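You operate a simulated robot arm through the tools that you are given. There is no shell and no other tool. Be economical: measure what you need, move in short steps, check, and stop when the job is done.

Carry out the task below with a simulated two-armed robot. There is one attempt and no reset: what you move stays moved.

TASK
Put the shade block that says "moss" from the pale workbench on the top of the blue stand and the shade block marked "mint" on the grey workbench. Take the cap off the short sleeve and lay it down on the grey workbench. Put the tiny purple cone on the third shelf from the bottom of the open rack away on the pale workbench. Take the wide bobbin marked "30" from the third shelf from the bottom of the open rack and leave it on the blue plate. Put the cedar block from the top shelf of the open rack in the shallow basket. Take the yellow ring and put it on top of the black weight on the top shelf of the open rack. Do these in any order. Set down upright: shade block, tiny purple cone, wide bobbin.

The check looks at the end state, three seconds after you hand in, the way a careful person would. Anything else that was tipped, shoved, dropped, spilled or broken makes it a failure. Lids that push on must go on centred and level and be pressed home; caps that screw on are set level and turned clockwise until they are tight.

THE ROBOT
Two 7-joint arms with two-finger grippers on one trunk, on a base that drives. Base frame: it is fixed to the floor where the robot stands at the start and does not move with it; the origin is under the middle of the robot, x ahead of it, y to its left, z up. Lengths are in mm, angles in rad, forces in N, time in s.
The left shoulder is at the start at [60, 123, 945], the right one opposite. With the tool pointing down near the work surface each hand reaches from about 340 to 800 mm from the robot's upright axis, wherever it stands, measured 20 degrees to its own side. Places, roughly: black weight (5x5x5 cm) [-6700, -1500, 1100]; blue plate (11x9x1 cm) [-6800, -1100, 800]; cedar block [-7000, -1000, 1000]; grey workbench [800, -1400, 800]; pale workbench [800, 600, 800]; shade block [750, 250, 750]; shallow basket (18x40x5 cm) [-6800, -1100, 1100]; short sleeve (6x6x14 cm) [800, -800, 800]; tiny purple cone (5x5x8 cm) [-6800, -800, 800]; top of the blue stand [900, -4700, 700]; wide bobbin [-7000, -750, 750]; yellow ring (4x4x3 cm) [-7000, -1700, 1100]. Payload 1.47 kg a hand.
The tool frame of a hand sits at the grasp point between the pads (the TCP): z along the fingers, y along the line on which they close. The tips reach 16 mm beyond it. The gripper opens to 87 mm. The gripper's body begins 55 mm behind the TCP.
Orientation is told as [roll, pitch, yaw] about the base's x, y, z axes, in that order, counted from this pose: with the fingers straight down and closing along the base's y, the tool's x points along the base's -x, its y along +y and its z along -z.

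THE INTERFACE
- The arms move only by the tool play_rows. It takes "left_rows", "right_rows" or both (then of equal length, played together; a hand with none holds still); each is text: rows parted by semicolons, each of 6 numbers parted by spaces: the shift along the base's x, y, z in mm, then the turn, a rotation vector about the base's x, y, z in rad. In form: tx ty tz wx wy wz; .... A call has 1 to 20 rows; each row is the pose to reach, as a shift and turn from the pose commanded when the call began. "left_gripper" and "right_gripper" are, for a hand that has rows, the finger opening in mm, from 0 to 87, set as the call begins (left out, the last holds). A row lasts 0.2 s, in which the tool goes at most 50 mm and 0.15 rad; a call with a longer step from one row to the next is refused whole, and so is a gripper value outside its range. A pose out of reach is approached as far as the arm can. The call stops where the force on the tool passes 40 N (or 10 N more than at its start, if that is more) or the arm is blocked; 0.2 s more then pass. The fingers move at their own pace (about 153 mm/s each) and stop on an object; they squeeze with about 28 N. The grip force told is the motor's: it shows also when the fingers shut on nothing. Time passes only in rows, and 0.2 s behind the last, so rows that repeat a pose let the fingers close. The reply holds the time, the measured pose of the TCP, the force on the tool along the base axes, the opening and the grip force, in the units named above and with some noise, with the torque about the TCP (base axes, N m) and any sound that the robot's microphone picked up, and new pictures: "pictures" is both (left out), scene, wrist or none (wrist: the cameras of the hands that moved).
- Cameras (640 x 400 px; columns grow to the right, rows downward): "scene" is now at [79.1, 23.2, 1495.7]; the picture's right is [0.34, -0.94, 0.00], its down [-0.74, -0.27, -0.62] and it looks along [0.58, 0.21, -0.79] (base axes); focal length 264 px, centre (320, 200). "left" rides on the left gripper at [73, -12, -90] in its tool frame; the picture's right is [0.16, 0.99, 0.00], its down [-0.72, 0.12, -0.68] and it looks along [-0.67, 0.11, 0.73] (tool axes); focal length 247 px, centre (320, 200). "right" rides on the right gripper at [73, 12, -90] in its tool frame; the picture's right is [-0.16, 0.99, 0.00], its down [-0.72, -0.12, -0.68] and it looks along [-0.67, -0.11, 0.73] (tool axes); focal length 247 px, centre (320, 200). There is no depth. A picture from a camera that has moved, and an enlarged one, comes with that camera's place and axes in the base frame and with its lens.
- lift_body(by): slides the trunk up (or, below 0, down) by that many mm; the arms and the scene camera ride with it, the base frame stays. It gives what a move gives, with no picture.
- base_move(legs): drives the robot by 1 to 6 legs, each [ahead, left, turn to the left] in mm, mm and rad, along the robot's own axes; the way and the turn of a leg run together, so that a leg with both is an arc; at most 1500 mm and 3.142 rad a leg. The arms and the cameras ride along, it lands a little off, and it stops where it bumps. It gives what a move gives, and a new picture of the scene camera.
- pan_tilt(pan, tilt): turns the head with the scene camera to pan (to the left, within 2.094 rad either way) and tilt (down, from -0.506 to 1.204), counted from straight ahead of the robot. It gives what a move gives, and a new picture of the scene camera.
- zoom(camera, box): a new picture of the part [left, top, right, bottom] of that camera's present view, enlarged. No time passes.
- finish_job(): hands the job in; it is judged then, once.

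Work in short steps. Places have to be worked out from the pictures, the camera data and where the tool is seen: move nearer, look again, correct. Check each grasp and each placing, and mend what went wrong. You have 196 turns and 260 pictures in all, those below and enlarged ones among them. Open the grippers and draw the arms clear of the work before you hand the job in, unless the task says otherwise.

The tools are called after "Call:" by a JSON object that holds its "api" and its "payload". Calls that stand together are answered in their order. play_rows: Moves the arms, as the interface text tells. Its arguments: {"type":"object","properties":{"left_rows":{"type":"string"},"left_gripper":{"type":"number"},"right_rows":{"type":"string"},"right_gripper":{"type":"number"},"pictures":{"type":"string","enum":["both","scene","wrist","none"]}},"required":[]} The other tools are called the same way: lift_body (by) slides the trunk up or down; base_move (legs) drives the base; pan_tilt (pan, tilt) turns the head that bears the scene camera; zoom (camera, box) takes an enlarged picture of a part of a camera's view; finish_job () hands the job in.

At the start:

```text
t: 0.0
left_position: [372.0, 341.6, 1064.5]
left_tool_rot: [0.001, 0.0, 0.001]
left_ft_force: [-1.1, -0.8, 0.2]
left_wrist_torque: [0.01, 0.01, -0.02]
left_gripper_width: 87.2
left_grip_force: 0.2
right_position: [393.1, -11.5, 1025.7]
right_tool_rot: [-0.002, 0.0, 0.003]
right_ft_force: [-0.2, 0.6, 0.1]
right_wrist_torque: [0.04, -0.01, 0.01]
right_gripper_width: 86.8
right_grip_force: 0.1
trunk travel left (down, up): [-100.0, 130.0]
robot x, y, heading: [2.4, 0.7, -0.002]
head pan, tilt: [0.344, 0.908]
```

scene: 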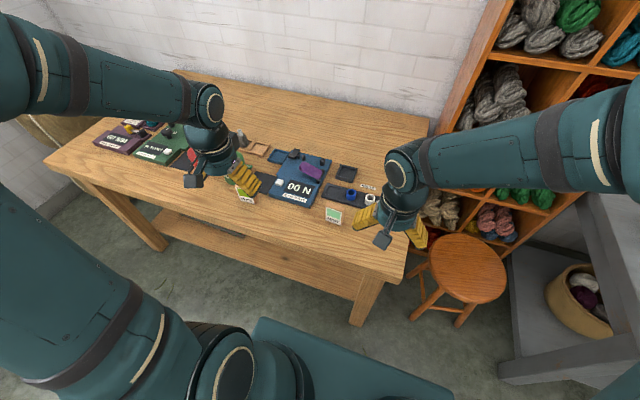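
right: 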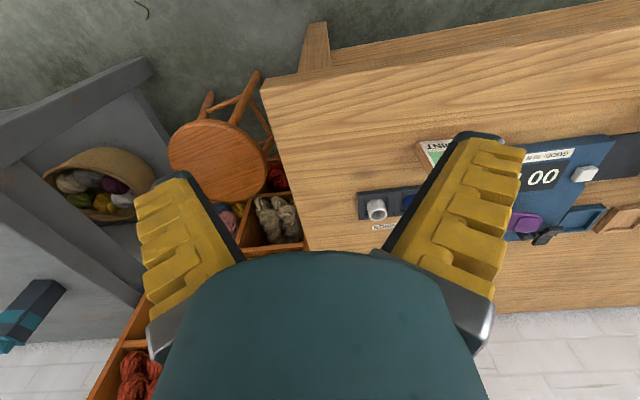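
left: 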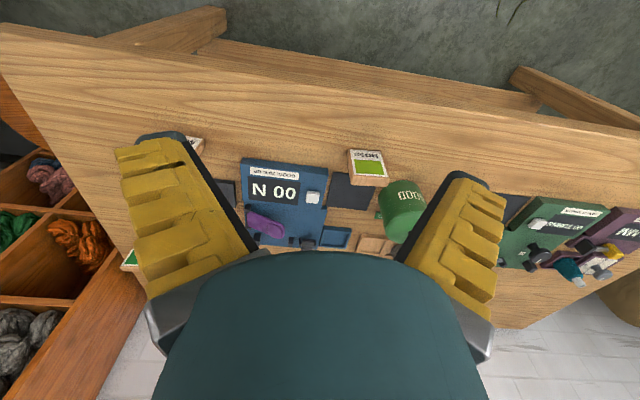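

I start by looking closely at the pale workbench for the shade blocks.

Call:
{"api": "zoom", "payload": {"camera": "left", "box": [230, 130, 550, 330]}}

Call:
{"api": "zoom", "payload": {"camera": "scene", "box": [80, 100, 420, 240]}}

```text
2.00 times, centred on (390, 230) of left
camera zoom: at [300.8, 329.7, 1153.0], right [-0.16, 0.99, 0.0], down [0.72, 0.12, 0.68], along [0.67, 0.11, -0.73], focal length 494 px, centre (180, 140)
```

zoom: 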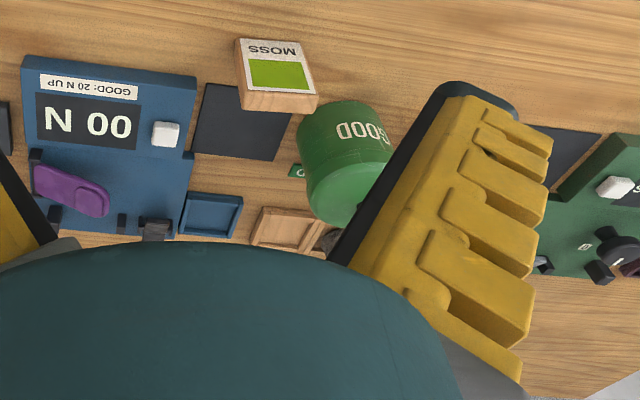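

```text
1.88 times, centred on (250, 170) of scene
camera zoom: at [79.1, 23.2, 1495.7], right [0.34, -0.94, 0.0], down [-0.74, -0.27, -0.62], along [0.58, 0.21, -0.79], focal length 496 px, centre (452, 256)
```

zoom: 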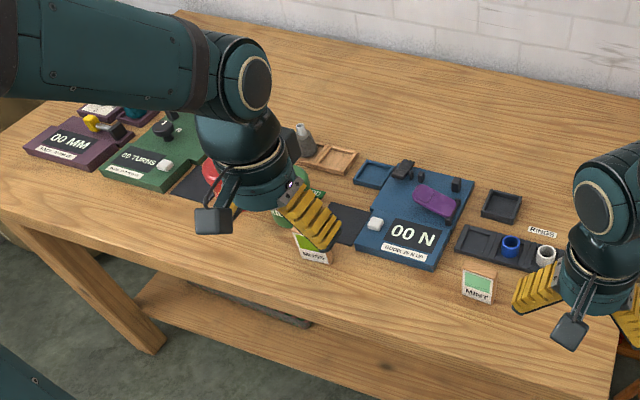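

Moss sits at about (537,455,~790), mint at about (557,148,~785), both labels facing the robot. I bring both hands above and in front of them to see better.

Call:
{"api": "play_rows", "payload": {"left_rows": "27 26 -29 0 0 0;54 52 -58 0 0 0;81 77 -86 0 0 0;108 103 -115 0 0 0;108 103 -115 0 0 0", "right_rows": "27 38 -19 0 0 0;54 76 -38 0 0 0;81 114 -56 0 0 0;107 151 -75 0 0 0;107 151 -75 0 0 0"}}

```text
refused: row 1 steps farther than a row can; nothing moved
```

The step was slightly too long; I use finer steps.

Call:
{"api": "play_rows", "payload": {"left_rows": "22 21 -23 0 0 0;44 42 -46 0 0 0;66 62 -69 0 0 0;88 83 -92 0 0 0;108 103 -115 0 0 0", "right_rows": "22 30 -15 0 0 0;43 60 -30 0 0 0;65 91 -45 0 0 0;86 121 -60 0 0 0;107 151 -75 0 0 0", "pictures": "wrist"}}

```text
t: 1.2
left_position: [482.0, 444.0, 947.5]
left_tool_rot: [-0.003, 0.001, 0.0]
left_ft_force: [-0.4, 0.7, -0.5]
left_wrist_torque: [-0.02, 0.0, -0.02]
left_gripper_width: 86.9
left_grip_force: 0.1
right_position: [500.3, 138.6, 946.2]
right_tool_rot: [-0.002, 0.002, 0.0]
right_ft_force: [1.0, 1.5, -1.2]
right_wrist_torque: [-0.03, 0.02, 0.03]
right_gripper_width: 87.0
right_grip_force: 0.0
trunk travel left (down, up): [-100.0, 130.0]
robot x, y, heading: [-0.0, -1.8, -0.001]
head pan, tilt: [0.344, 0.908]
camera right: at [427.0, 150.8, 1036.9], right [0.16, 0.99, 0.0], down [0.72, -0.12, 0.68], along [0.67, -0.11, -0.73], focal length 247 px, centre (320, 200)
camera left: at [409.8, 432.1, 1036.4], right [-0.16, 0.99, 0.0], down [0.73, 0.12, 0.68], along [0.67, 0.11, -0.73], focal length 247 px, centre (320, 200)
```

right: 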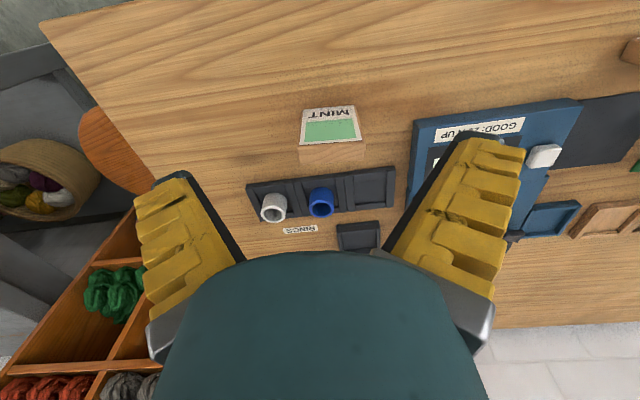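
left: 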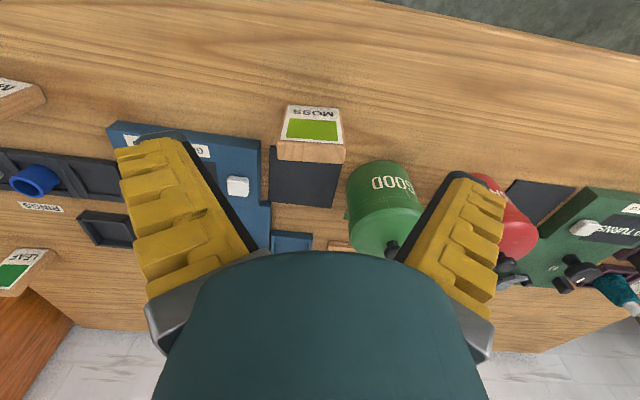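

Both blocks appear ~62 wide, ~22 thick, ~80 tall. I align above each (z≈870) and check.

Call:
{"api": "play_rows", "payload": {"left_rows": "27 0 -38 0 0 0;55 -1 -77 0 0 0;55 -1 -77 0 0 0", "right_rows": "28 3 -38 0 0 0;57 6 -77 0 0 0;57 6 -77 0 0 0"}}

```text
t: 2.0
left_position: [534.9, 443.0, 871.4]
left_tool_rot: [0.0, -0.001, 0.0]
left_ft_force: [0.0, -0.5, 0.7]
left_wrist_torque: [0.01, -0.01, -0.01]
left_gripper_width: 86.9
left_grip_force: 0.1
right_position: [557.5, 146.7, 874.0]
right_tool_rot: [0.0, 0.001, 0.0]
right_ft_force: [-0.1, 0.2, 0.1]
right_wrist_torque: [0.0, -0.01, -0.01]
right_gripper_width: 86.7
right_grip_force: 0.0
trunk travel left (down, up): [-100.0, 130.0]
robot x, y, heading: [-1.8, -1.4, -0.001]
head pan, tilt: [0.344, 0.908]
camera scene: at [78.3, 23.1, 1495.8], right [0.34, -0.94, 0.0], down [-0.74, -0.27, -0.62], along [0.58, 0.21, -0.79], focal length 264 px, centre (320, 200)
camera right: at [483.5, 158.3, 962.6], right [0.16, 0.99, 0.0], down [0.72, -0.12, 0.68], along [0.67, -0.11, -0.73], focal length 247 px, centre (320, 200)
camera left: at [462.4, 431.3, 960.6], right [-0.16, 0.99, 0.0], down [0.72, 0.12, 0.68], along [0.67, 0.11, -0.73], focal length 247 px, centre (320, 200)
```

scene: 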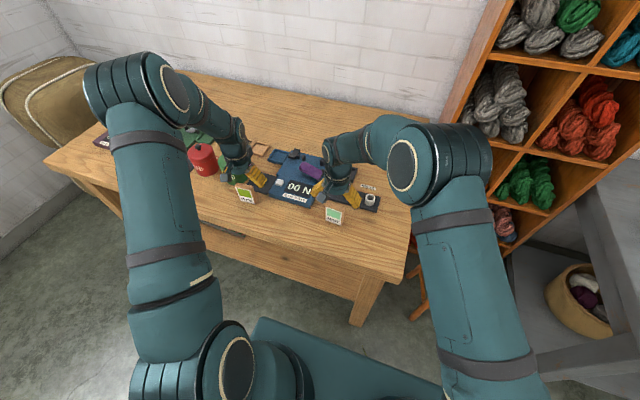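
right: 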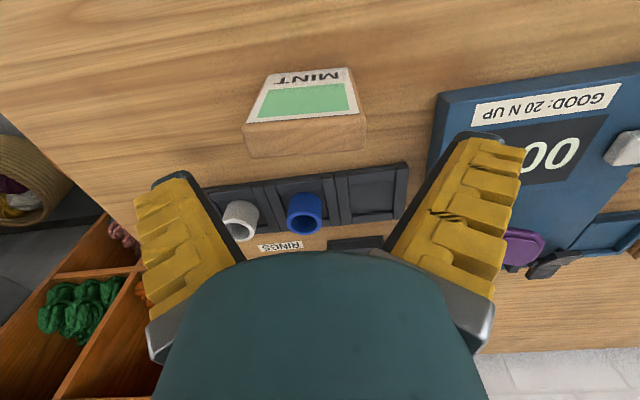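
left: 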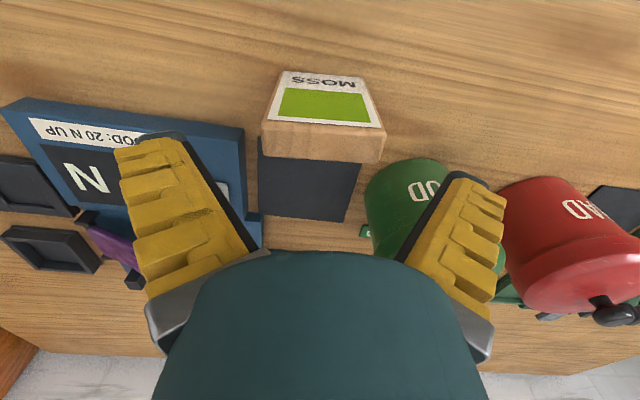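

Re-triangulated: table ≈780, block tops ≈850; moss centre (524,442), mint centre (544,143). I correct back in x, then lower to z≈822.

Call:
{"api": "play_rows", "payload": {"left_rows": "-11 -1 0 0 0 0;-11 -1 -16 0 0 0;-11 -1 -32 0 0 0;-11 -1 -49 0 0 0;-11 -1 -49 0 0 0", "right_rows": "-14 -4 0 0 0 0;-14 -4 -17 0 0 0;-14 -4 -34 0 0 0;-14 -4 -52 0 0 0;-14 -4 -52 0 0 0", "pictures": "wrist"}}

```text
t: 3.2
left_position: [522.5, 441.4, 823.3]
left_tool_rot: [0.001, 0.0, 0.001]
left_ft_force: [0.3, 0.5, 3.2]
left_wrist_torque: [0.03, 0.01, 0.0]
left_gripper_width: 87.7
left_grip_force: 0.1
right_position: [544.1, 142.3, 821.5]
right_tool_rot: [0.001, -0.002, -0.001]
right_ft_force: [0.7, 1.5, 7.8]
right_wrist_torque: [-0.01, 0.04, -0.07]
right_gripper_width: 88.3
right_grip_force: 0.1
trunk travel left (down, up): [-100.0, 130.0]
robot x, y, heading: [8.7, 1.5, 0.001]
head pan, tilt: [0.344, 0.908]
camera right: at [469.6, 153.3, 911.3], right [0.16, 0.99, 0.0], down [0.72, -0.12, 0.68], along [0.67, -0.11, -0.73], focal length 247 px, centre (320, 200)
camera left: at [451.6, 430.2, 912.5], right [-0.16, 0.99, 0.0], down [0.72, 0.12, 0.68], along [0.67, 0.11, -0.73], focal length 247 px, centre (320, 200)
```

right: 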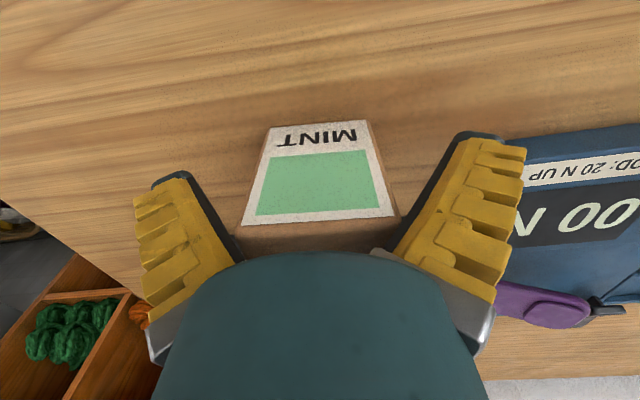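
left: 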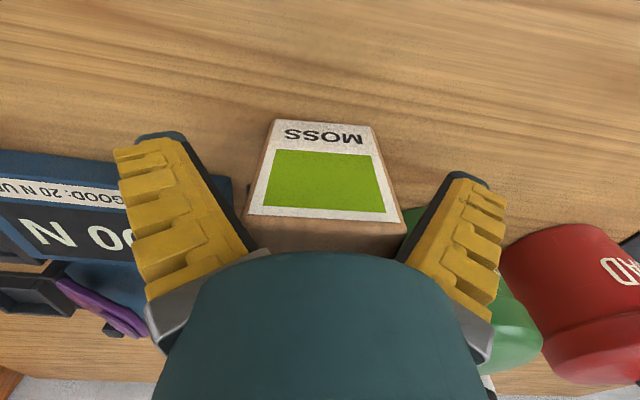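

Both blocks lie between the pads. I close both grippers.

Call:
{"api": "play_rows", "payload": {"left_rows": "0 0 0 0 0 0;0 0 0 0 0 0;0 0 0 0 0 0", "right_rows": "0 0 0 0 0 0;0 0 0 0 0 0;0 0 0 0 0 0", "left_gripper": 0, "right_gripper": 0, "pictures": "none"}}

Call:
{"api": "play_rows", "payload": {"left_rows": "0 0 20 0 0 0;0 0 60 0 0 0;0 0 100 0 0 0;0 0 130 0 0 0", "right_rows": "0 0 20 0 0 0;0 0 60 0 0 0;0 0 100 0 0 0;0 0 130 0 0 0"}}

```text
t: 4.0
left_position: [523.2, 442.1, 823.4]
left_tool_rot: [0.0, 0.0, 0.0]
left_ft_force: [1.1, 1.7, 4.4]
left_wrist_torque: [0.08, 0.04, 0.0]
left_gripper_width: 63.1
left_grip_force: 27.5
right_position: [542.8, 142.4, 821.1]
right_tool_rot: [0.001, -0.001, -0.001]
right_ft_force: [2.6, 2.6, 14.8]
right_wrist_torque: [0.01, 0.09, 0.02]
right_gripper_width: 62.6
right_grip_force: 27.5
trunk travel left (down, up): [-100.0, 130.0]
robot x, y, heading: [1.9, 0.4, 0.001]
head pan, tilt: [0.344, 0.908]
```

```text
t: 5.0
left_position: [525.5, 441.7, 951.5]
left_tool_rot: [0.001, -0.001, 0.001]
left_ft_force: [-0.8, 0.1, -0.6]
left_wrist_torque: [0.01, 0.0, 0.01]
left_gripper_width: 62.2
left_grip_force: 27.9
right_position: [541.5, 140.7, 950.2]
right_tool_rot: [0.002, 0.0, -0.001]
right_ft_force: [0.1, -0.3, -0.6]
right_wrist_torque: [0.0, 0.0, 0.0]
right_gripper_width: 61.7
right_grip_force: 27.9
trunk travel left (down, up): [-100.0, 130.0]
robot x, y, heading: [-0.5, 1.7, 0.002]
head pan, tilt: [0.344, 0.908]
camera scene: at [78.6, 22.9, 1495.7], right [0.34, -0.94, 0.0], down [-0.74, -0.27, -0.62], along [0.58, 0.21, -0.79], focal length 264 px, centre (320, 200)
camera right: at [468.5, 153.2, 1040.0], right [0.16, 0.99, 0.0], down [0.72, -0.12, 0.68], along [0.67, -0.11, -0.73], focal length 247 px, centre (320, 200)
camera left: at [453.9, 430.1, 1040.8], right [-0.16, 0.99, 0.0], down [0.72, 0.12, 0.68], along [0.67, 0.11, -0.73], focal length 247 px, centre (320, 200)
```

scene: 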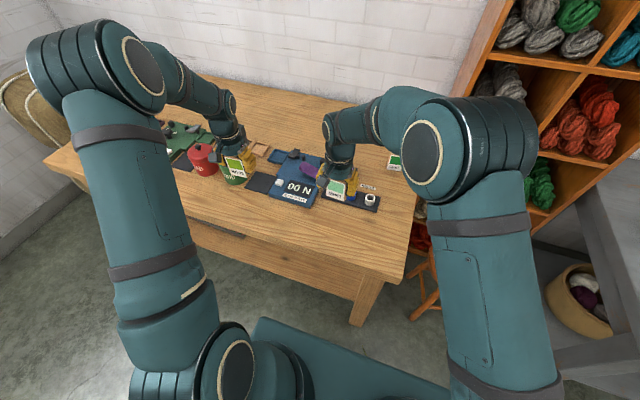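
right: 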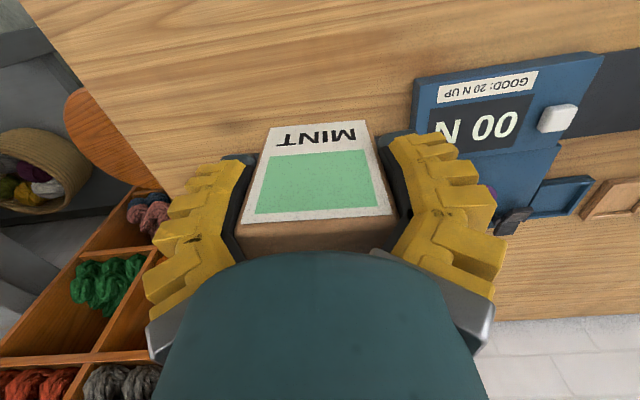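
left: 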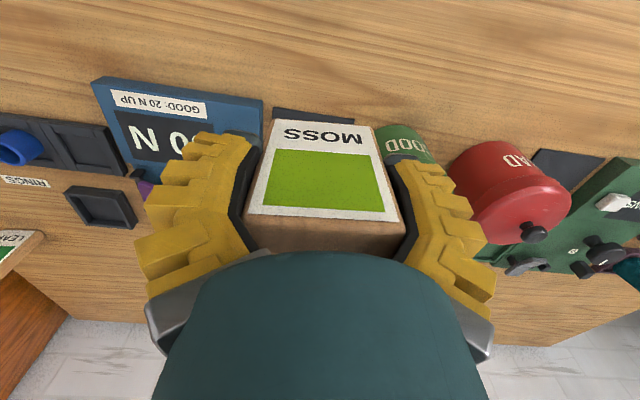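

Both blocks are held well. I retract the arms and look to the right for the grey workbench.

Call:
{"api": "play_rows", "payload": {"left_rows": "-31 -20 22 0 0 0;-62 -40 44 0 0 0;-93 -60 66 0 0 0;-124 -80 88 0 0 0;-153 -100 110 0 0 0", "right_rows": "-30 -30 15 0 0 0;-60 -60 30 0 0 0;-90 -90 45 0 0 0;-120 -120 60 0 0 0;-148 -152 75 0 0 0", "pictures": "none"}}

Call:
{"api": "pan_tilt", "payload": {"pan": -1.0, "tilt": 0.6}}

```text
t: 6.2
left_position: [367.4, 340.4, 1064.6]
left_tool_rot: [0.002, -0.002, 0.0]
left_ft_force: [0.3, 0.3, 0.0]
left_wrist_torque: [0.02, -0.01, 0.0]
left_gripper_width: 62.3
left_grip_force: 28.4
right_position: [394.1, -12.5, 1027.1]
right_tool_rot: [0.0, -0.002, -0.001]
right_ft_force: [-0.7, -0.2, -0.7]
right_wrist_torque: [0.02, -0.03, -0.02]
right_gripper_width: 61.7
right_grip_force: 27.8
trunk travel left (down, up): [-100.0, 130.0]
robot x, y, heading: [1.9, -1.0, 0.002]
head pan, tilt: [0.344, 0.908]
```

```text
t: 7.7
left_position: [370.1, 341.9, 1063.0]
left_tool_rot: [-0.001, 0.001, 0.0]
left_ft_force: [0.6, 0.1, -0.3]
left_wrist_torque: [0.03, 0.01, -0.03]
left_gripper_width: 61.7
left_grip_force: 27.9
right_position: [396.4, -10.0, 1026.8]
right_tool_rot: [0.0, 0.0, -0.001]
right_ft_force: [1.0, 1.1, 0.6]
right_wrist_torque: [-0.02, -0.02, 0.0]
right_gripper_width: 61.5
right_grip_force: 28.2
trunk travel left (down, up): [-100.0, 130.0]
robot x, y, heading: [0.4, 3.4, 0.005]
head pan, tilt: [-1.0, 0.6]
camera scene: at [56.3, -76.5, 1520.9], right [-0.84, -0.54, 0.0], down [-0.31, 0.48, -0.82], along [0.45, -0.69, -0.57], focal length 264 px, centre (320, 200)
```

scene: 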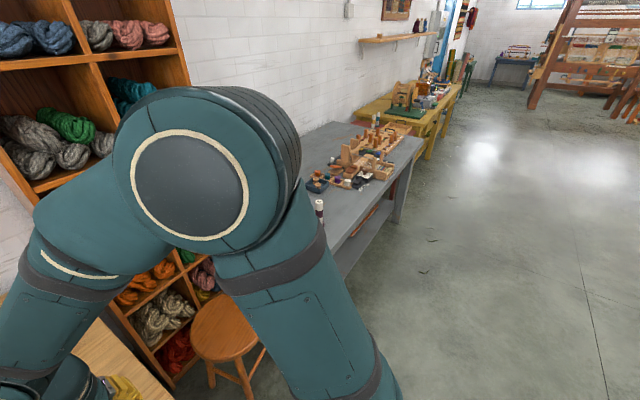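

The grey bench lies to the right with its front edge at x≈420. I back up, slide right, and look down at it.

Call:
{"api": "base_move", "payload": {"legs": [[-200, 0, 0], [0, -1000, 0]]}}

Call:
{"api": "pan_tilt", "payload": {"pan": 0.0, "tilt": 0.75}}

```text
t: 17.9
left_position: [173.7, -642.4, 1063.3]
left_tool_rot: [0.0, 0.0, 0.012]
left_ft_force: [1.3, -0.3, -0.7]
left_wrist_torque: [0.01, -0.01, 0.0]
left_gripper_width: 61.2
left_grip_force: 27.8
right_position: [204.4, -995.0, 1025.9]
right_tool_rot: [-0.001, 0.001, 0.012]
right_ft_force: [-0.1, -0.5, -0.8]
right_wrist_torque: [0.01, -0.02, -0.02]
right_gripper_width: 61.3
right_grip_force: 28.0
trunk travel left (down, up): [-100.0, 130.0]
robot x, y, heading: [-195.3, -991.9, 0.01]
head pan, tilt: [-1.0, 0.6]
camera scene: at [-135.5, -1064.6, 1520.9], right [-0.84, -0.55, 0.0], down [-0.31, 0.47, -0.83], along [0.45, -0.69, -0.56], focal length 264 px, centre (320, 200)
```

scene: 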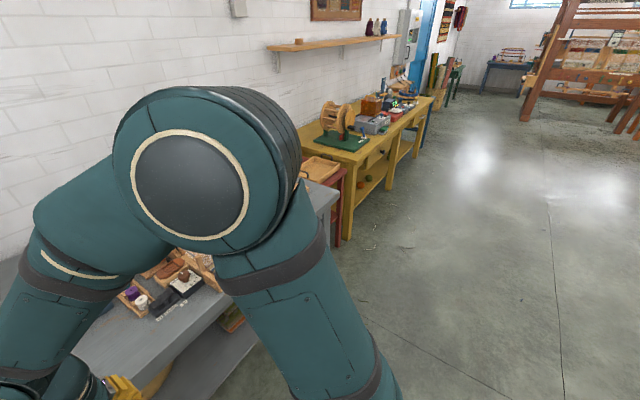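

```text
t: 19.2
left_position: [173.0, -642.3, 1062.7]
left_tool_rot: [0.0, 0.0, 0.012]
left_ft_force: [-0.1, 0.8, -0.8]
left_wrist_torque: [-0.02, -0.01, 0.02]
left_gripper_width: 61.1
left_grip_force: 28.0
right_position: [204.4, -993.8, 1025.6]
right_tool_rot: [0.0, 0.0, 0.014]
right_ft_force: [-0.7, 0.3, -0.6]
right_wrist_torque: [-0.04, 0.01, -0.01]
right_gripper_width: 61.3
right_grip_force: 28.2
trunk travel left (down, up): [-100.0, 130.0]
robot x, y, heading: [-191.5, -989.9, 0.007]
head pan, tilt: [0.0, 0.75]
camera scene: at [-101.2, -989.8, 1508.0], right [0.01, -1.0, 0.0], down [-0.68, -0.01, -0.73], along [0.73, 0.01, -0.68], focal length 264 px, centre (320, 200)
```

scene: 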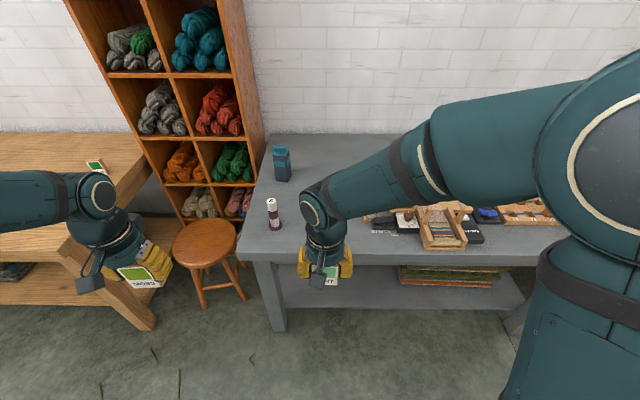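

Two candidates on the grey bench; I zoom on them.

Call:
{"api": "zoom", "payload": {"camera": "scene", "box": [240, 125, 400, 245]}}

```text
3.33 times, centred on (320, 185) of scene
camera zoom: at [-101.2, -989.8, 1508.0], right [0.01, -1.0, 0.0], down [-0.68, -0.01, -0.73], along [0.73, 0.01, -0.68], focal length 879 px, centre (320, 250)
```

zoom: 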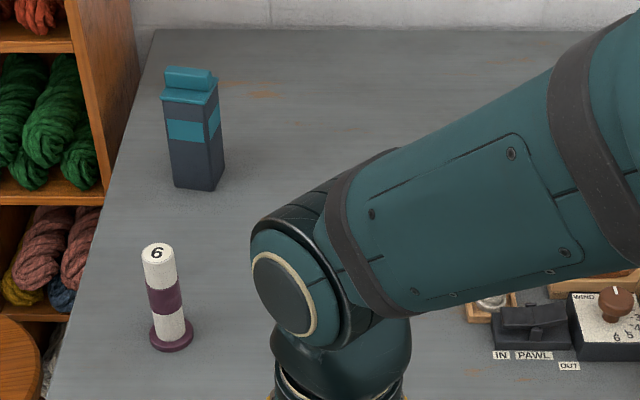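

The short sleeve is the square dark one with teal cap at ≈(802,-805); the "6" bobbin at ≈(532,-809) must be avoided. I drive forward 200 and will place mint in the clear area at ≈(590,-985).

Call:
{"api": "base_move", "payload": {"legs": [[200, 0, 0]]}}

```text
t: 20.8
left_position: [379.6, -640.5, 1062.0]
left_tool_rot: [0.0, 0.001, 0.01]
left_ft_force: [0.9, 0.2, -1.2]
left_wrist_torque: [-0.02, 0.01, -0.02]
left_gripper_width: 61.2
left_grip_force: 28.3
right_position: [408.9, -992.4, 1026.8]
right_tool_rot: [-0.001, 0.0, 0.013]
right_ft_force: [0.6, 0.5, -0.6]
right_wrist_torque: [0.05, 0.03, -0.01]
right_gripper_width: 61.2
right_grip_force: 27.9
trunk travel left (down, up): [-100.0, 130.0]
robot x, y, heading: [11.5, -986.3, 0.009]
head pan, tilt: [0.0, 0.75]
camera scene: at [104.0, -987.7, 1507.9], right [0.01, -1.0, 0.0], down [-0.68, -0.01, -0.73], along [0.73, 0.01, -0.68], focal length 264 px, centre (320, 200)
```

scene: 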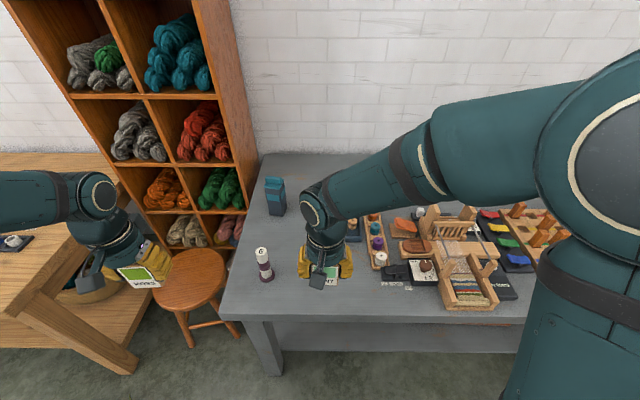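

I carry mint over to (540,-985) and lower to z≈850.

Call:
{"api": "play_rows", "payload": {"right_rows": "45 2 0 0 0 0;90 5 0 0 0 0;131 7 0 0 0 0;131 7 -45 0 0 0;131 7 -90 0 0 0;131 7 -135 0 0 0;131 7 -177 0 0 0;131 7 -177 0 0 0", "pictures": "both"}}

```text
t: 22.6
left_position: [377.5, -640.9, 1063.1]
left_tool_rot: [-0.001, -0.001, 0.008]
left_ft_force: [-0.2, 0.1, -0.7]
left_wrist_torque: [-0.01, -0.03, 0.01]
left_gripper_width: 61.4
left_grip_force: 28.3
right_position: [535.9, -985.6, 849.0]
right_tool_rot: [0.0, -0.002, 0.009]
right_ft_force: [-0.5, -0.1, -0.1]
right_wrist_torque: [-0.02, -0.02, 0.0]
right_gripper_width: 61.3
right_grip_force: 27.8
trunk travel left (down, up): [-100.0, 130.0]
robot x, y, heading: [12.5, -987.8, 0.008]
head pan, tilt: [0.0, 0.75]
camera scene: at [102.3, -987.9, 1508.1], right [0.01, -1.0, 0.0], down [-0.68, -0.01, -0.73], along [0.73, 0.01, -0.68], focal length 264 px, centre (320, 200)
camera right: at [463.4, -974.6, 937.9], right [0.15, 0.99, 0.0], down [0.72, -0.11, 0.68], along [0.67, -0.1, -0.73], focal length 247 px, centre (320, 200)
```

scene: 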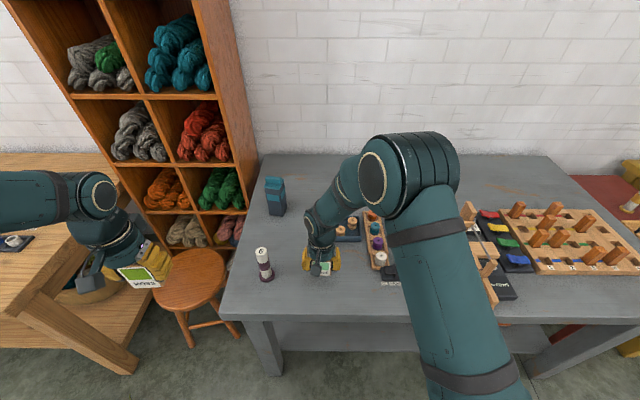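
right: 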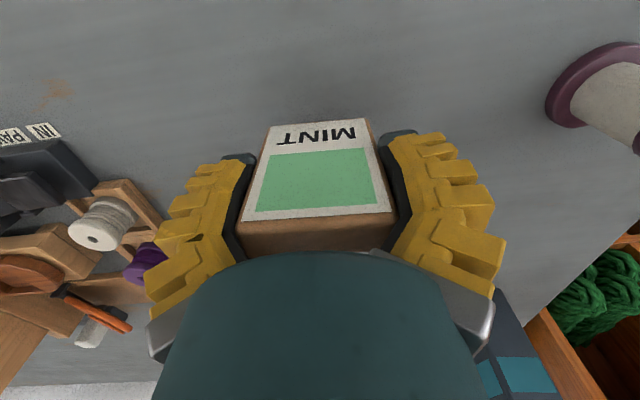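

Clearances look good. I lower gently until the force tells of contact.

Call:
{"api": "play_rows", "payload": {"right_rows": "0 0 -6 0 0 0;0 0 -12 0 0 0;0 0 -18 0 0 0;0 0 -23 0 0 0", "pictures": "none"}}

```text
t: 23.6
left_position: [378.8, -640.6, 1062.8]
left_tool_rot: [-0.001, 0.0, 0.01]
left_ft_force: [0.5, 0.8, -1.2]
left_wrist_torque: [0.0, -0.03, 0.01]
left_gripper_width: 61.5
left_grip_force: 28.3
right_position: [538.5, -986.3, 827.1]
right_tool_rot: [0.0, 0.0, 0.009]
right_ft_force: [-0.7, 0.0, -0.6]
right_wrist_torque: [-0.01, -0.01, -0.01]
right_gripper_width: 61.1
right_grip_force: 28.4
trunk travel left (down, up): [-100.0, 130.0]
robot x, y, heading: [12.8, -988.8, 0.014]
head pan, tilt: [0.0, 0.75]
```

Call:
{"api": "play_rows", "payload": {"right_rows": "0 0 -2 0 0 0;0 0 -4 0 0 0;0 0 -6 0 0 0;0 0 -8 0 0 0", "pictures": "none"}}

```text
t: 24.7
left_position: [376.4, -642.1, 1062.8]
left_tool_rot: [0.001, 0.001, 0.009]
left_ft_force: [-0.2, 1.0, 0.0]
left_wrist_torque: [0.02, -0.04, -0.02]
left_gripper_width: 61.3
left_grip_force: 28.6
right_position: [539.0, -985.3, 824.0]
right_tool_rot: [0.002, -0.008, 0.009]
right_ft_force: [-6.3, -3.5, 20.0]
right_wrist_torque: [0.0, 0.37, 0.08]
right_gripper_width: 61.7
right_grip_force: 27.8
trunk travel left (down, up): [-100.0, 130.0]
robot x, y, heading: [12.3, -986.8, 0.012]
head pan, tilt: [0.0, 0.75]
stopped in row 4 (right hand): the force on the tool passed its limit at 41 N (the readings are from after the stop); the commanded pose is now the measured one
```

Contact at z≈823: the block is on the bench. I open and lift away.

Call:
{"api": "play_rows", "payload": {"right_rows": "0 0 0 0 0 0;0 0 0 0 0 0;0 0 0 0 0 0;0 0 40 0 0 0;0 0 80 0 0 0;0 0 120 0 0 0;-20 0 160 0 0 0", "right_gripper": 87}}

```text
t: 26.3
left_position: [376.2, -641.9, 1063.6]
left_tool_rot: [0.0, 0.0, 0.008]
left_ft_force: [0.1, 0.1, -0.5]
left_wrist_torque: [0.0, -0.04, -0.03]
left_gripper_width: 61.3
left_grip_force: 27.6
right_position: [520.5, -985.4, 983.9]
right_tool_rot: [0.002, -0.007, 0.008]
right_ft_force: [-0.2, 0.0, -0.5]
right_wrist_torque: [-0.01, -0.01, 0.01]
right_gripper_width: 87.1
right_grip_force: 0.1
trunk travel left (down, up): [-100.0, 130.0]
robot x, y, heading: [8.8, -988.4, 0.005]
head pan, tilt: [0.0, 0.75]
camera scene: at [101.3, -988.2, 1508.2], right [0.01, -1.0, 0.0], down [-0.68, -0.01, -0.73], along [0.73, 0.01, -0.68], focal length 264 px, centre (320, 200)
camera right: at [445.7, -974.9, 1071.4], right [0.15, 0.99, 0.0], down [0.72, -0.11, 0.68], along [0.68, -0.1, -0.73], focal length 247 px, centre (320, 200)
```

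scene: 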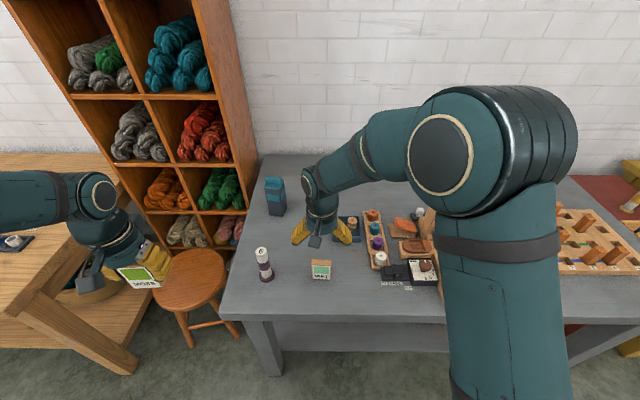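
right: 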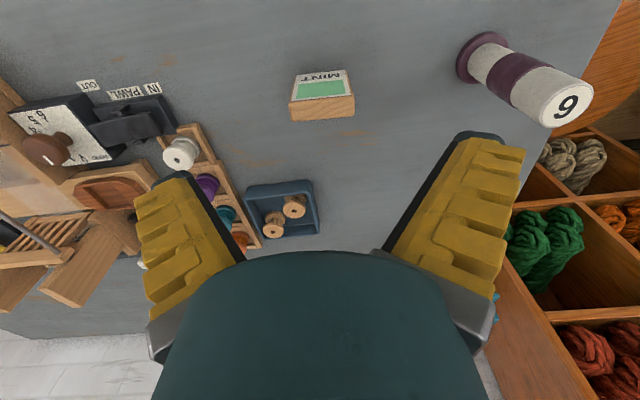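

Mint stands upright on the grey bench. I retract the right arm, then back away and travel towards the blue stand (sleeve comes later, with both hands free).

Call:
{"api": "play_rows", "payload": {"right_rows": "-45 -3 15 0 0 0;-90 -5 30 0 0 0;-125 -7 45 0 0 0", "pictures": "none"}}

Call:
{"api": "base_move", "payload": {"legs": [[-350, 0, 0], [0, -1400, 0], [0, -1400, 0]]}}

Call:
{"api": "pan_tilt", "payload": {"pan": -0.5, "tilt": 0.4}}

```text
t: 27.1
left_position: [376.8, -640.0, 1063.8]
left_tool_rot: [-0.001, -0.001, 0.009]
left_ft_force: [0.4, 0.2, 0.0]
left_wrist_torque: [-0.03, 0.01, 0.02]
left_gripper_width: 61.4
left_grip_force: 28.0
right_position: [394.2, -991.8, 1025.6]
right_tool_rot: [0.003, -0.005, 0.01]
right_ft_force: [0.1, -0.4, -0.5]
right_wrist_torque: [0.01, -0.04, 0.01]
right_gripper_width: 87.1
right_grip_force: 0.0
trunk travel left (down, up): [-100.0, 130.0]
robot x, y, heading: [12.9, -988.2, 0.009]
head pan, tilt: [0.0, 0.75]
```

```text
t: 53.6
left_position: [90.0, -3458.1, 1063.6]
left_tool_rot: [0.0, -0.001, 0.033]
left_ft_force: [0.2, -0.2, -0.7]
left_wrist_torque: [0.01, -0.01, 0.01]
left_gripper_width: 61.5
left_grip_force: 27.8
right_position: [115.2, -3807.1, 1026.1]
right_tool_rot: [0.002, -0.007, 0.032]
right_ft_force: [-0.1, 0.4, 0.6]
right_wrist_torque: [-0.04, -0.01, 0.0]
right_gripper_width: 86.8
right_grip_force: 0.1
trunk travel left (down, up): [-100.0, 130.0]
robot x, y, heading: [-269.2, -3810.7, 0.033]
head pan, tilt: [0.0, 0.75]
camera scene: at [-177.4, -3810.3, 1508.0], right [0.03, -1.0, 0.0], down [-0.68, -0.02, -0.73], along [0.73, 0.02, -0.68], focal length 264 px, centre (320, 200)
```

scene: 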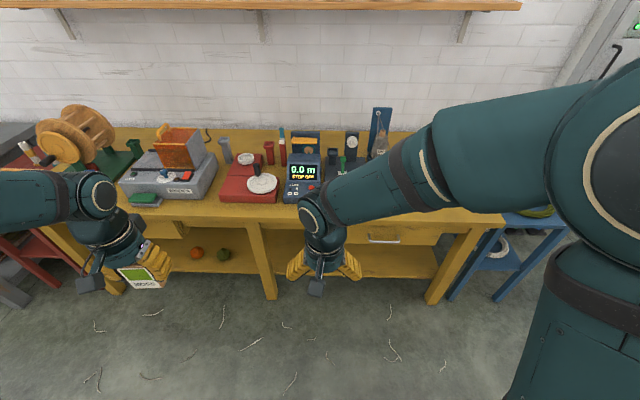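

```text
t: 54.6
left_position: [89.4, -3457.6, 1063.6]
left_tool_rot: [-0.001, 0.0, 0.034]
left_ft_force: [0.0, -0.1, -0.7]
left_wrist_torque: [-0.02, 0.02, -0.04]
left_gripper_width: 61.6
left_grip_force: 28.2
right_position: [114.4, -3807.2, 1026.4]
right_tool_rot: [0.0, -0.006, 0.031]
right_ft_force: [0.1, -0.4, -0.4]
right_wrist_torque: [-0.02, 0.0, -0.02]
right_gripper_width: 86.8
right_grip_force: 0.0
trunk travel left (down, up): [-100.0, 130.0]
robot x, y, heading: [-271.0, -3807.7, 0.033]
head pan, tilt: [-0.499, 0.4]
camera scene: at [-177.4, -3854.6, 1539.1], right [-0.45, -0.89, 0.0], down [-0.35, 0.17, -0.92], along [0.82, -0.41, -0.39], focal length 264 px, centre (320, 200)
```

scene: 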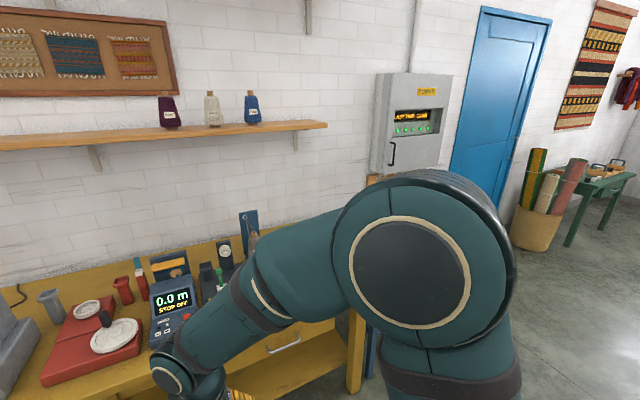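

The blue stand is just right of the yellow bench. I slide right ~870 and straighten.

Call:
{"api": "base_move", "payload": {"legs": [[0, 0, -0.033], [0, -870, 0]]}}

Call:
{"api": "pan_tilt", "payload": {"pan": 0.0, "tilt": 0.7}}

```text
t: 62.8
left_position: [101.6, -4319.6, 1063.6]
left_tool_rot: [0.001, -0.001, 0.015]
left_ft_force: [0.2, -0.4, -0.5]
left_wrist_torque: [0.03, 0.02, 0.0]
left_gripper_width: 62.0
left_grip_force: 28.2
right_position: [121.2, -4669.0, 1027.0]
right_tool_rot: [0.003, -0.004, 0.013]
right_ft_force: [0.0, 0.4, 0.4]
right_wrist_torque: [-0.01, 0.03, 0.03]
right_gripper_width: 86.8
right_grip_force: 0.1
trunk travel left (down, up): [-100.0, 130.0]
robot x, y, heading: [-261.6, -4665.7, 0.014]
head pan, tilt: [-0.499, 0.4]
camera scene: at [-172.6, -4712.1, 1539.1], right [-0.47, -0.88, 0.0], down [-0.34, 0.18, -0.92], along [0.81, -0.43, -0.39], focal length 264 px, centre (320, 200)
```

scene: 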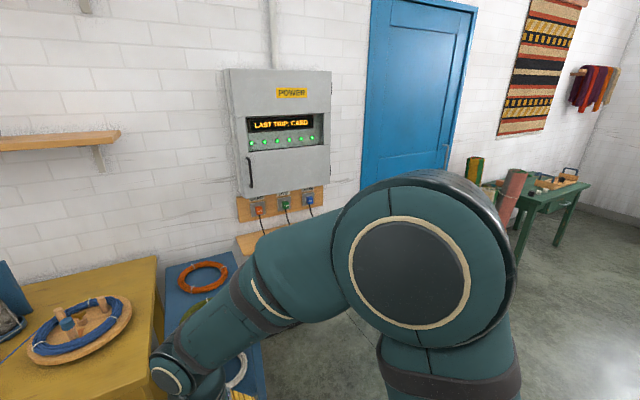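

```text
t: 63.8
left_position: [102.5, -4319.5, 1062.8]
left_tool_rot: [-0.001, 0.0, 0.014]
left_ft_force: [-0.1, 0.1, -1.2]
left_wrist_torque: [-0.02, 0.02, 0.01]
left_gripper_width: 62.0
left_grip_force: 28.0
right_position: [122.5, -4670.2, 1026.0]
right_tool_rot: [0.001, -0.005, 0.011]
right_ft_force: [0.6, -0.6, 0.8]
right_wrist_torque: [0.01, 0.0, -0.01]
right_gripper_width: 86.9
right_grip_force: 0.0
trunk travel left (down, up): [-100.0, 130.0]
robot x, y, heading: [-261.5, -4668.2, 0.014]
head pan, tilt: [0.0, 0.7]
camera scene: at [-169.6, -4667.7, 1512.3], right [0.01, -1.0, 0.0], down [-0.64, -0.01, -0.77], along [0.77, 0.01, -0.64], focal length 264 px, centre (320, 200)
```

scene: 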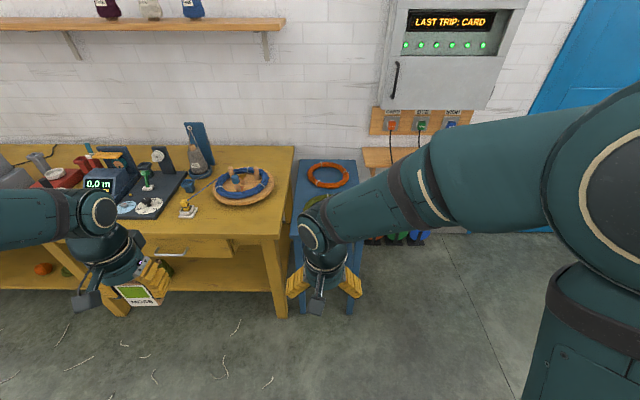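

I slide right 280 so the left arm faces the stand.

Call:
{"api": "base_move", "payload": {"legs": [[0, -280, -0.014]]}}

```text
t: 66.8
left_position: [108.7, -4603.0, 1063.1]
left_tool_rot: [-0.002, 0.001, 0.001]
left_ft_force: [-0.4, -1.0, -0.6]
left_wrist_torque: [-0.01, 0.03, -0.01]
left_gripper_width: 61.9
left_grip_force: 27.4
right_position: [122.9, -4954.2, 1025.1]
right_tool_rot: [0.002, -0.004, 0.0]
right_ft_force: [0.1, 0.1, -0.3]
right_wrist_torque: [0.01, -0.01, 0.03]
right_gripper_width: 86.9
right_grip_force: 0.1
trunk travel left (down, up): [-100.0, 130.0]
robot x, y, heading: [-258.6, -4941.6, 0.001]
head pan, tilt: [0.0, 0.7]
camera scene: at [-167.7, -4948.0, 1512.3], right [0.0, -1.0, 0.0], down [-0.64, 0.0, -0.76], along [0.76, 0.0, -0.64], focal length 264 px, centre (320, 200)
```

scene: 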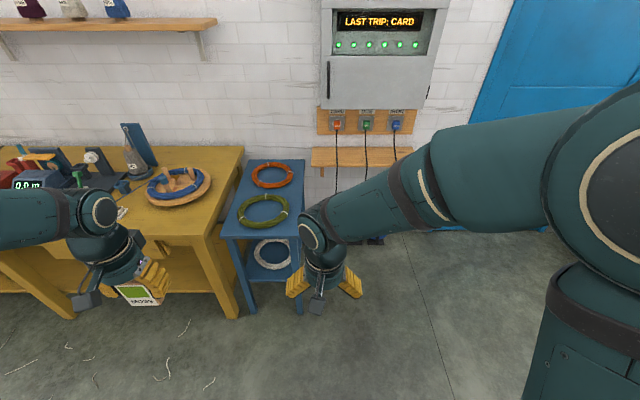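

The stand top holds two cord rings; there's free room at the right between them, about (868,-4795). I drive forward 400.

Call:
{"api": "base_move", "payload": {"legs": [[405, 0, 0]]}}

```text
t: 69.3
left_position: [512.6, -4602.8, 1062.4]
left_tool_rot: [0.0, -0.001, 0.001]
left_ft_force: [-0.7, -0.7, -1.4]
left_wrist_torque: [0.0, -0.03, 0.02]
left_gripper_width: 61.9
left_grip_force: 27.9
right_position: [528.7, -4953.4, 1026.2]
right_tool_rot: [0.002, -0.006, 0.0]
right_ft_force: [0.5, -0.6, 0.1]
right_wrist_torque: [-0.01, 0.01, 0.03]
right_gripper_width: 86.9
right_grip_force: 0.1
trunk travel left (down, up): [-100.0, 130.0]
robot x, y, heading: [141.7, -4944.0, 0.004]
head pan, tilt: [0.0, 0.7]
camera scene: at [237.3, -4947.6, 1512.2], right [0.0, -1.0, 0.0], down [-0.64, 0.0, -0.76], along [0.76, 0.0, -0.64], focal length 264 px, centre (320, 200)
```

scene: 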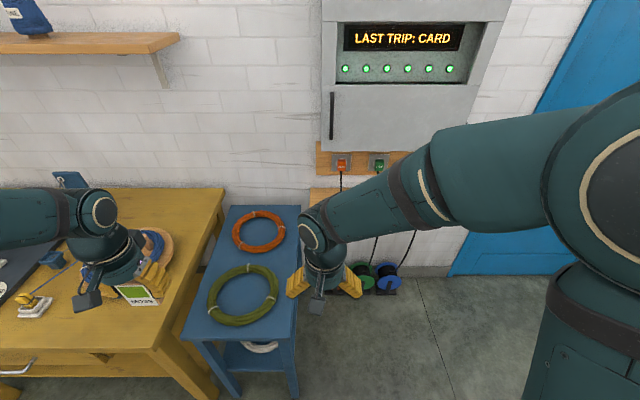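

I extend the left hand towards (800,-4792,960) to view the free spot.

Call:
{"api": "play_rows", "payload": {"left_rows": "36 -23 -13 0 0 0;72 -47 -26 0 0 0;108 -70 -38 0 0 0;144 -94 -51 0 0 0;180 -117 -64 0 0 0;216 -141 -77 0 0 0;252 -165 -90 0 0 0;287 -188 -102 0 0 0;287 -188 -102 0 0 0"}}

```text
t: 71.3
left_position: [799.2, -4790.2, 963.0]
left_tool_rot: [0.0, 0.0, 0.0]
left_ft_force: [-0.1, 0.0, -1.1]
left_wrist_torque: [0.01, 0.01, -0.02]
left_gripper_width: 61.5
left_grip_force: 27.6
right_position: [528.2, -4953.2, 1025.3]
right_tool_rot: [0.001, -0.007, 0.0]
right_ft_force: [-0.4, 0.5, -0.7]
right_wrist_torque: [0.01, -0.01, 0.03]
right_gripper_width: 86.7
right_grip_force: 0.0
trunk travel left (down, up): [-100.0, 130.0]
robot x, y, heading: [144.5, -4943.5, 0.001]
head pan, tilt: [0.0, 0.7]
camera scene: at [235.6, -4947.3, 1512.4], right [0.0, -1.0, 0.0], down [-0.64, 0.0, -0.77], along [0.77, 0.0, -0.64], focal length 264 px, centre (320, 200)
camera left: at [726.9, -4801.3, 1051.0], right [-0.16, 0.99, 0.0], down [0.72, 0.12, 0.68], along [0.67, 0.11, -0.73], focal length 247 px, centre (320, 200)
```

scene: 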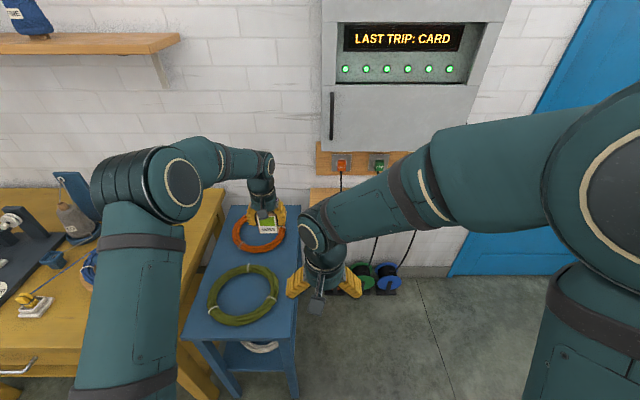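
left: 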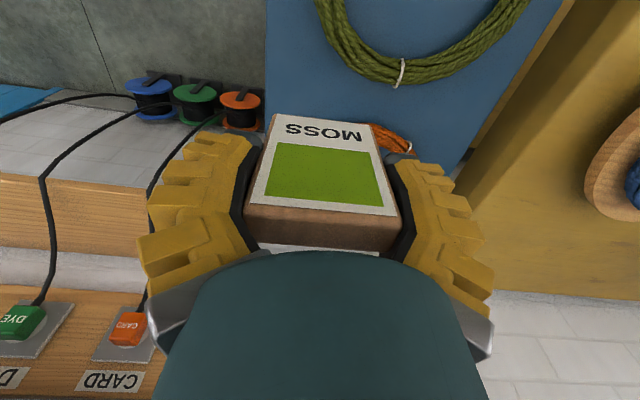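

Free spot confirmed; stand right edge at y≈-4853, so I target (840,-4800), lowering to z≈785.

Call:
{"api": "play_rows", "payload": {"left_rows": "41 -10 0 0 0 0;41 -10 -45 0 0 0;41 -10 -90 0 0 0;41 -10 -135 0 0 0;41 -10 -178 0 0 0;41 -10 -178 0 0 0"}}

```text
t: 72.7
left_position: [840.9, -4800.0, 782.9]
left_tool_rot: [0.0, -0.002, 0.001]
left_ft_force: [0.4, -0.1, -0.4]
left_wrist_torque: [0.0, -0.02, 0.0]
left_gripper_width: 61.9
left_grip_force: 28.2
right_position: [526.7, -4953.2, 1025.9]
right_tool_rot: [0.002, -0.005, -0.002]
right_ft_force: [-0.5, 0.5, 0.6]
right_wrist_torque: [-0.02, 0.0, 0.04]
right_gripper_width: 87.3
right_grip_force: 0.0
trunk travel left (down, up): [-100.0, 130.0]
robot x, y, heading: [141.0, -4945.2, 0.001]
head pan, tilt: [0.0, 0.7]
camera scene: at [235.9, -4947.7, 1512.4], right [0.0, -1.0, 0.0], down [-0.64, 0.0, -0.77], along [0.77, 0.0, -0.64], focal length 264 px, centre (320, 200)
camera left: at [769.6, -4811.7, 872.2], right [-0.16, 0.99, 0.0], down [0.72, 0.12, 0.68], along [0.67, 0.11, -0.73], focal length 247 px, centre (320, 200)
```

scene: 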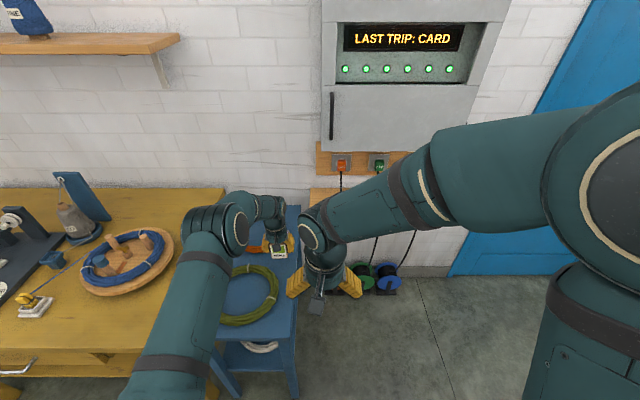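
left: 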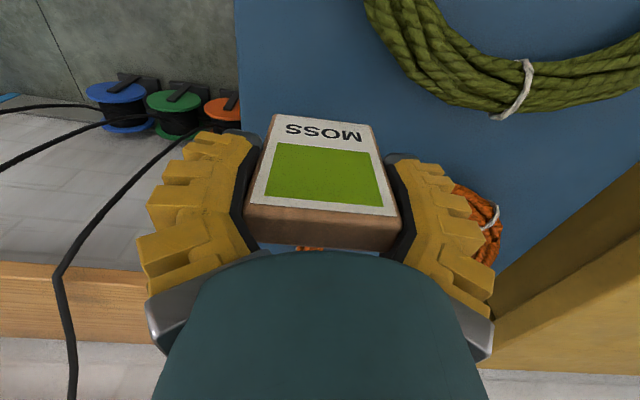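

Margins look fine; I creep down until contact.

Call:
{"api": "play_rows", "payload": {"left_rows": "0 5 -5 0 0 0;0 5 -10 0 0 0;0 5 -14 0 0 0;0 5 -17 0 0 0;0 5 -20 0 0 0;0 5 -22 0 0 0;0 5 -24 0 0 0;0 5 -26 0 0 0;0 5 -28 0 0 0;0 5 -30 0 0 0", "pictures": "none"}}

```text
t: 74.9
left_position: [840.4, -4796.0, 751.3]
left_tool_rot: [0.001, -0.001, 0.0]
left_ft_force: [-0.7, 0.0, -1.2]
left_wrist_torque: [0.03, -0.04, -0.01]
left_gripper_width: 62.0
left_grip_force: 28.3
right_position: [527.6, -4954.0, 1026.3]
right_tool_rot: [0.002, -0.007, 0.0]
right_ft_force: [-0.3, -0.6, -0.5]
right_wrist_torque: [-0.05, 0.03, -0.03]
right_gripper_width: 87.0
right_grip_force: 0.0
trunk travel left (down, up): [-100.0, 130.0]
robot x, y, heading: [141.9, -4943.0, 0.003]
head pan, tilt: [0.0, 0.7]
```

Call:
{"api": "play_rows", "payload": {"left_rows": "0 0 -2 0 0 0;0 0 -4 0 0 0;0 0 -6 0 0 0;0 0 -8 0 0 0;0 0 -10 0 0 0;0 0 -12 0 0 0;0 0 -14 0 0 0;0 0 -16 0 0 0;0 0 -18 0 0 0;0 0 -20 0 0 0", "pictures": "wrist"}}

```text
t: 76.8
left_position: [845.2, -4795.7, 743.7]
left_tool_rot: [0.0, -0.013, 0.0]
left_ft_force: [-2.9, 0.4, 16.1]
left_wrist_torque: [0.1, 0.29, 0.07]
left_gripper_width: 61.6
left_grip_force: 27.7
right_position: [526.7, -4952.7, 1025.9]
right_tool_rot: [0.002, -0.007, -0.001]
right_ft_force: [-0.1, -0.1, -0.6]
right_wrist_torque: [-0.02, 0.01, 0.0]
right_gripper_width: 87.0
right_grip_force: 0.2
trunk travel left (down, up): [-100.0, 130.0]
robot x, y, heading: [144.7, -4947.4, -0.004]
head pan, tilt: [0.0, 0.7]
stopped in row 9 (left hand): the force on the tool passed its limit at 42 N (the readings are from after the stop); the commanded pose is now the measured one
camera left: at [772.0, -4808.0, 831.9], right [-0.16, 0.99, 0.0], down [0.72, 0.12, 0.69], along [0.68, 0.11, -0.73], focal length 247 px, centre (320, 200)
```

left: 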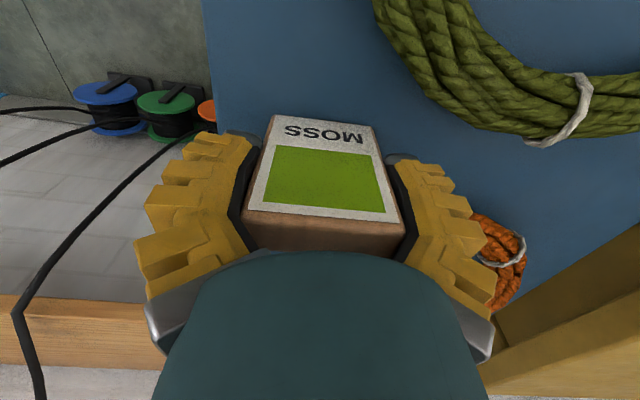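

Contact made at z≈744 on the stand. I release and lift.

Call:
{"api": "play_rows", "payload": {"left_rows": "0 0 0 0 0 0;0 0 0 0 0 0;0 0 0 0 0 0;0 0 40 0 0 0;0 0 85 0 0 0;0 0 130 0 0 0;-10 0 175 0 0 0;-40 0 210 0 0 0", "left_gripper": 87}}

```text
t: 78.5
left_position: [801.9, -4794.7, 952.5]
left_tool_rot: [0.0, -0.008, -0.002]
left_ft_force: [-0.3, 0.6, -0.8]
left_wrist_torque: [-0.03, 0.01, 0.01]
left_gripper_width: 87.3
left_grip_force: 0.0
right_position: [525.7, -4953.6, 1027.0]
right_tool_rot: [0.002, -0.008, 0.0]
right_ft_force: [-0.2, -0.3, -0.4]
right_wrist_torque: [0.01, -0.05, 0.03]
right_gripper_width: 87.2
right_grip_force: 0.1
trunk travel left (down, up): [-100.0, 130.0]
robot x, y, heading: [144.7, -4943.7, -0.006]
head pan, tilt: [0.0, 0.7]
camera scene: at [234.9, -4947.7, 1512.4], right [0.0, -1.0, 0.0], down [-0.64, 0.0, -0.77], along [0.77, 0.0, -0.64], focal length 264 px, centre (320, 200)
camera left: at [729.9, -4806.3, 1039.6], right [-0.16, 0.99, 0.0], down [0.72, 0.12, 0.69], along [0.68, 0.11, -0.73], focal length 247 px, centre (320, 200)
```

scene: 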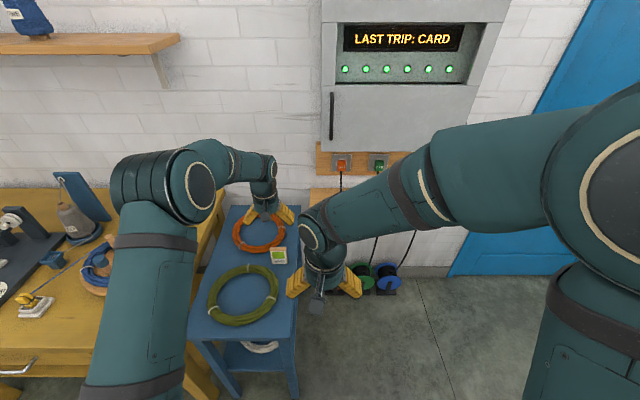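
left: 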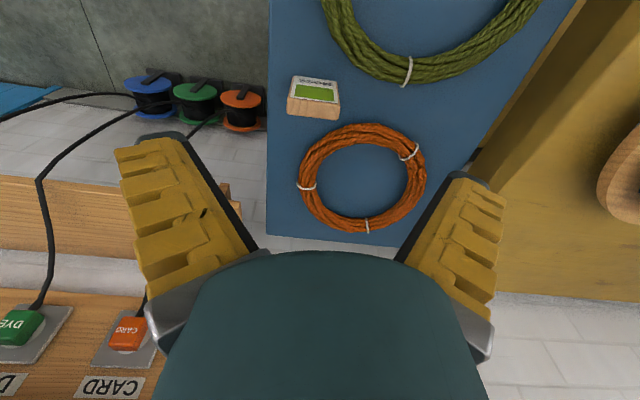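

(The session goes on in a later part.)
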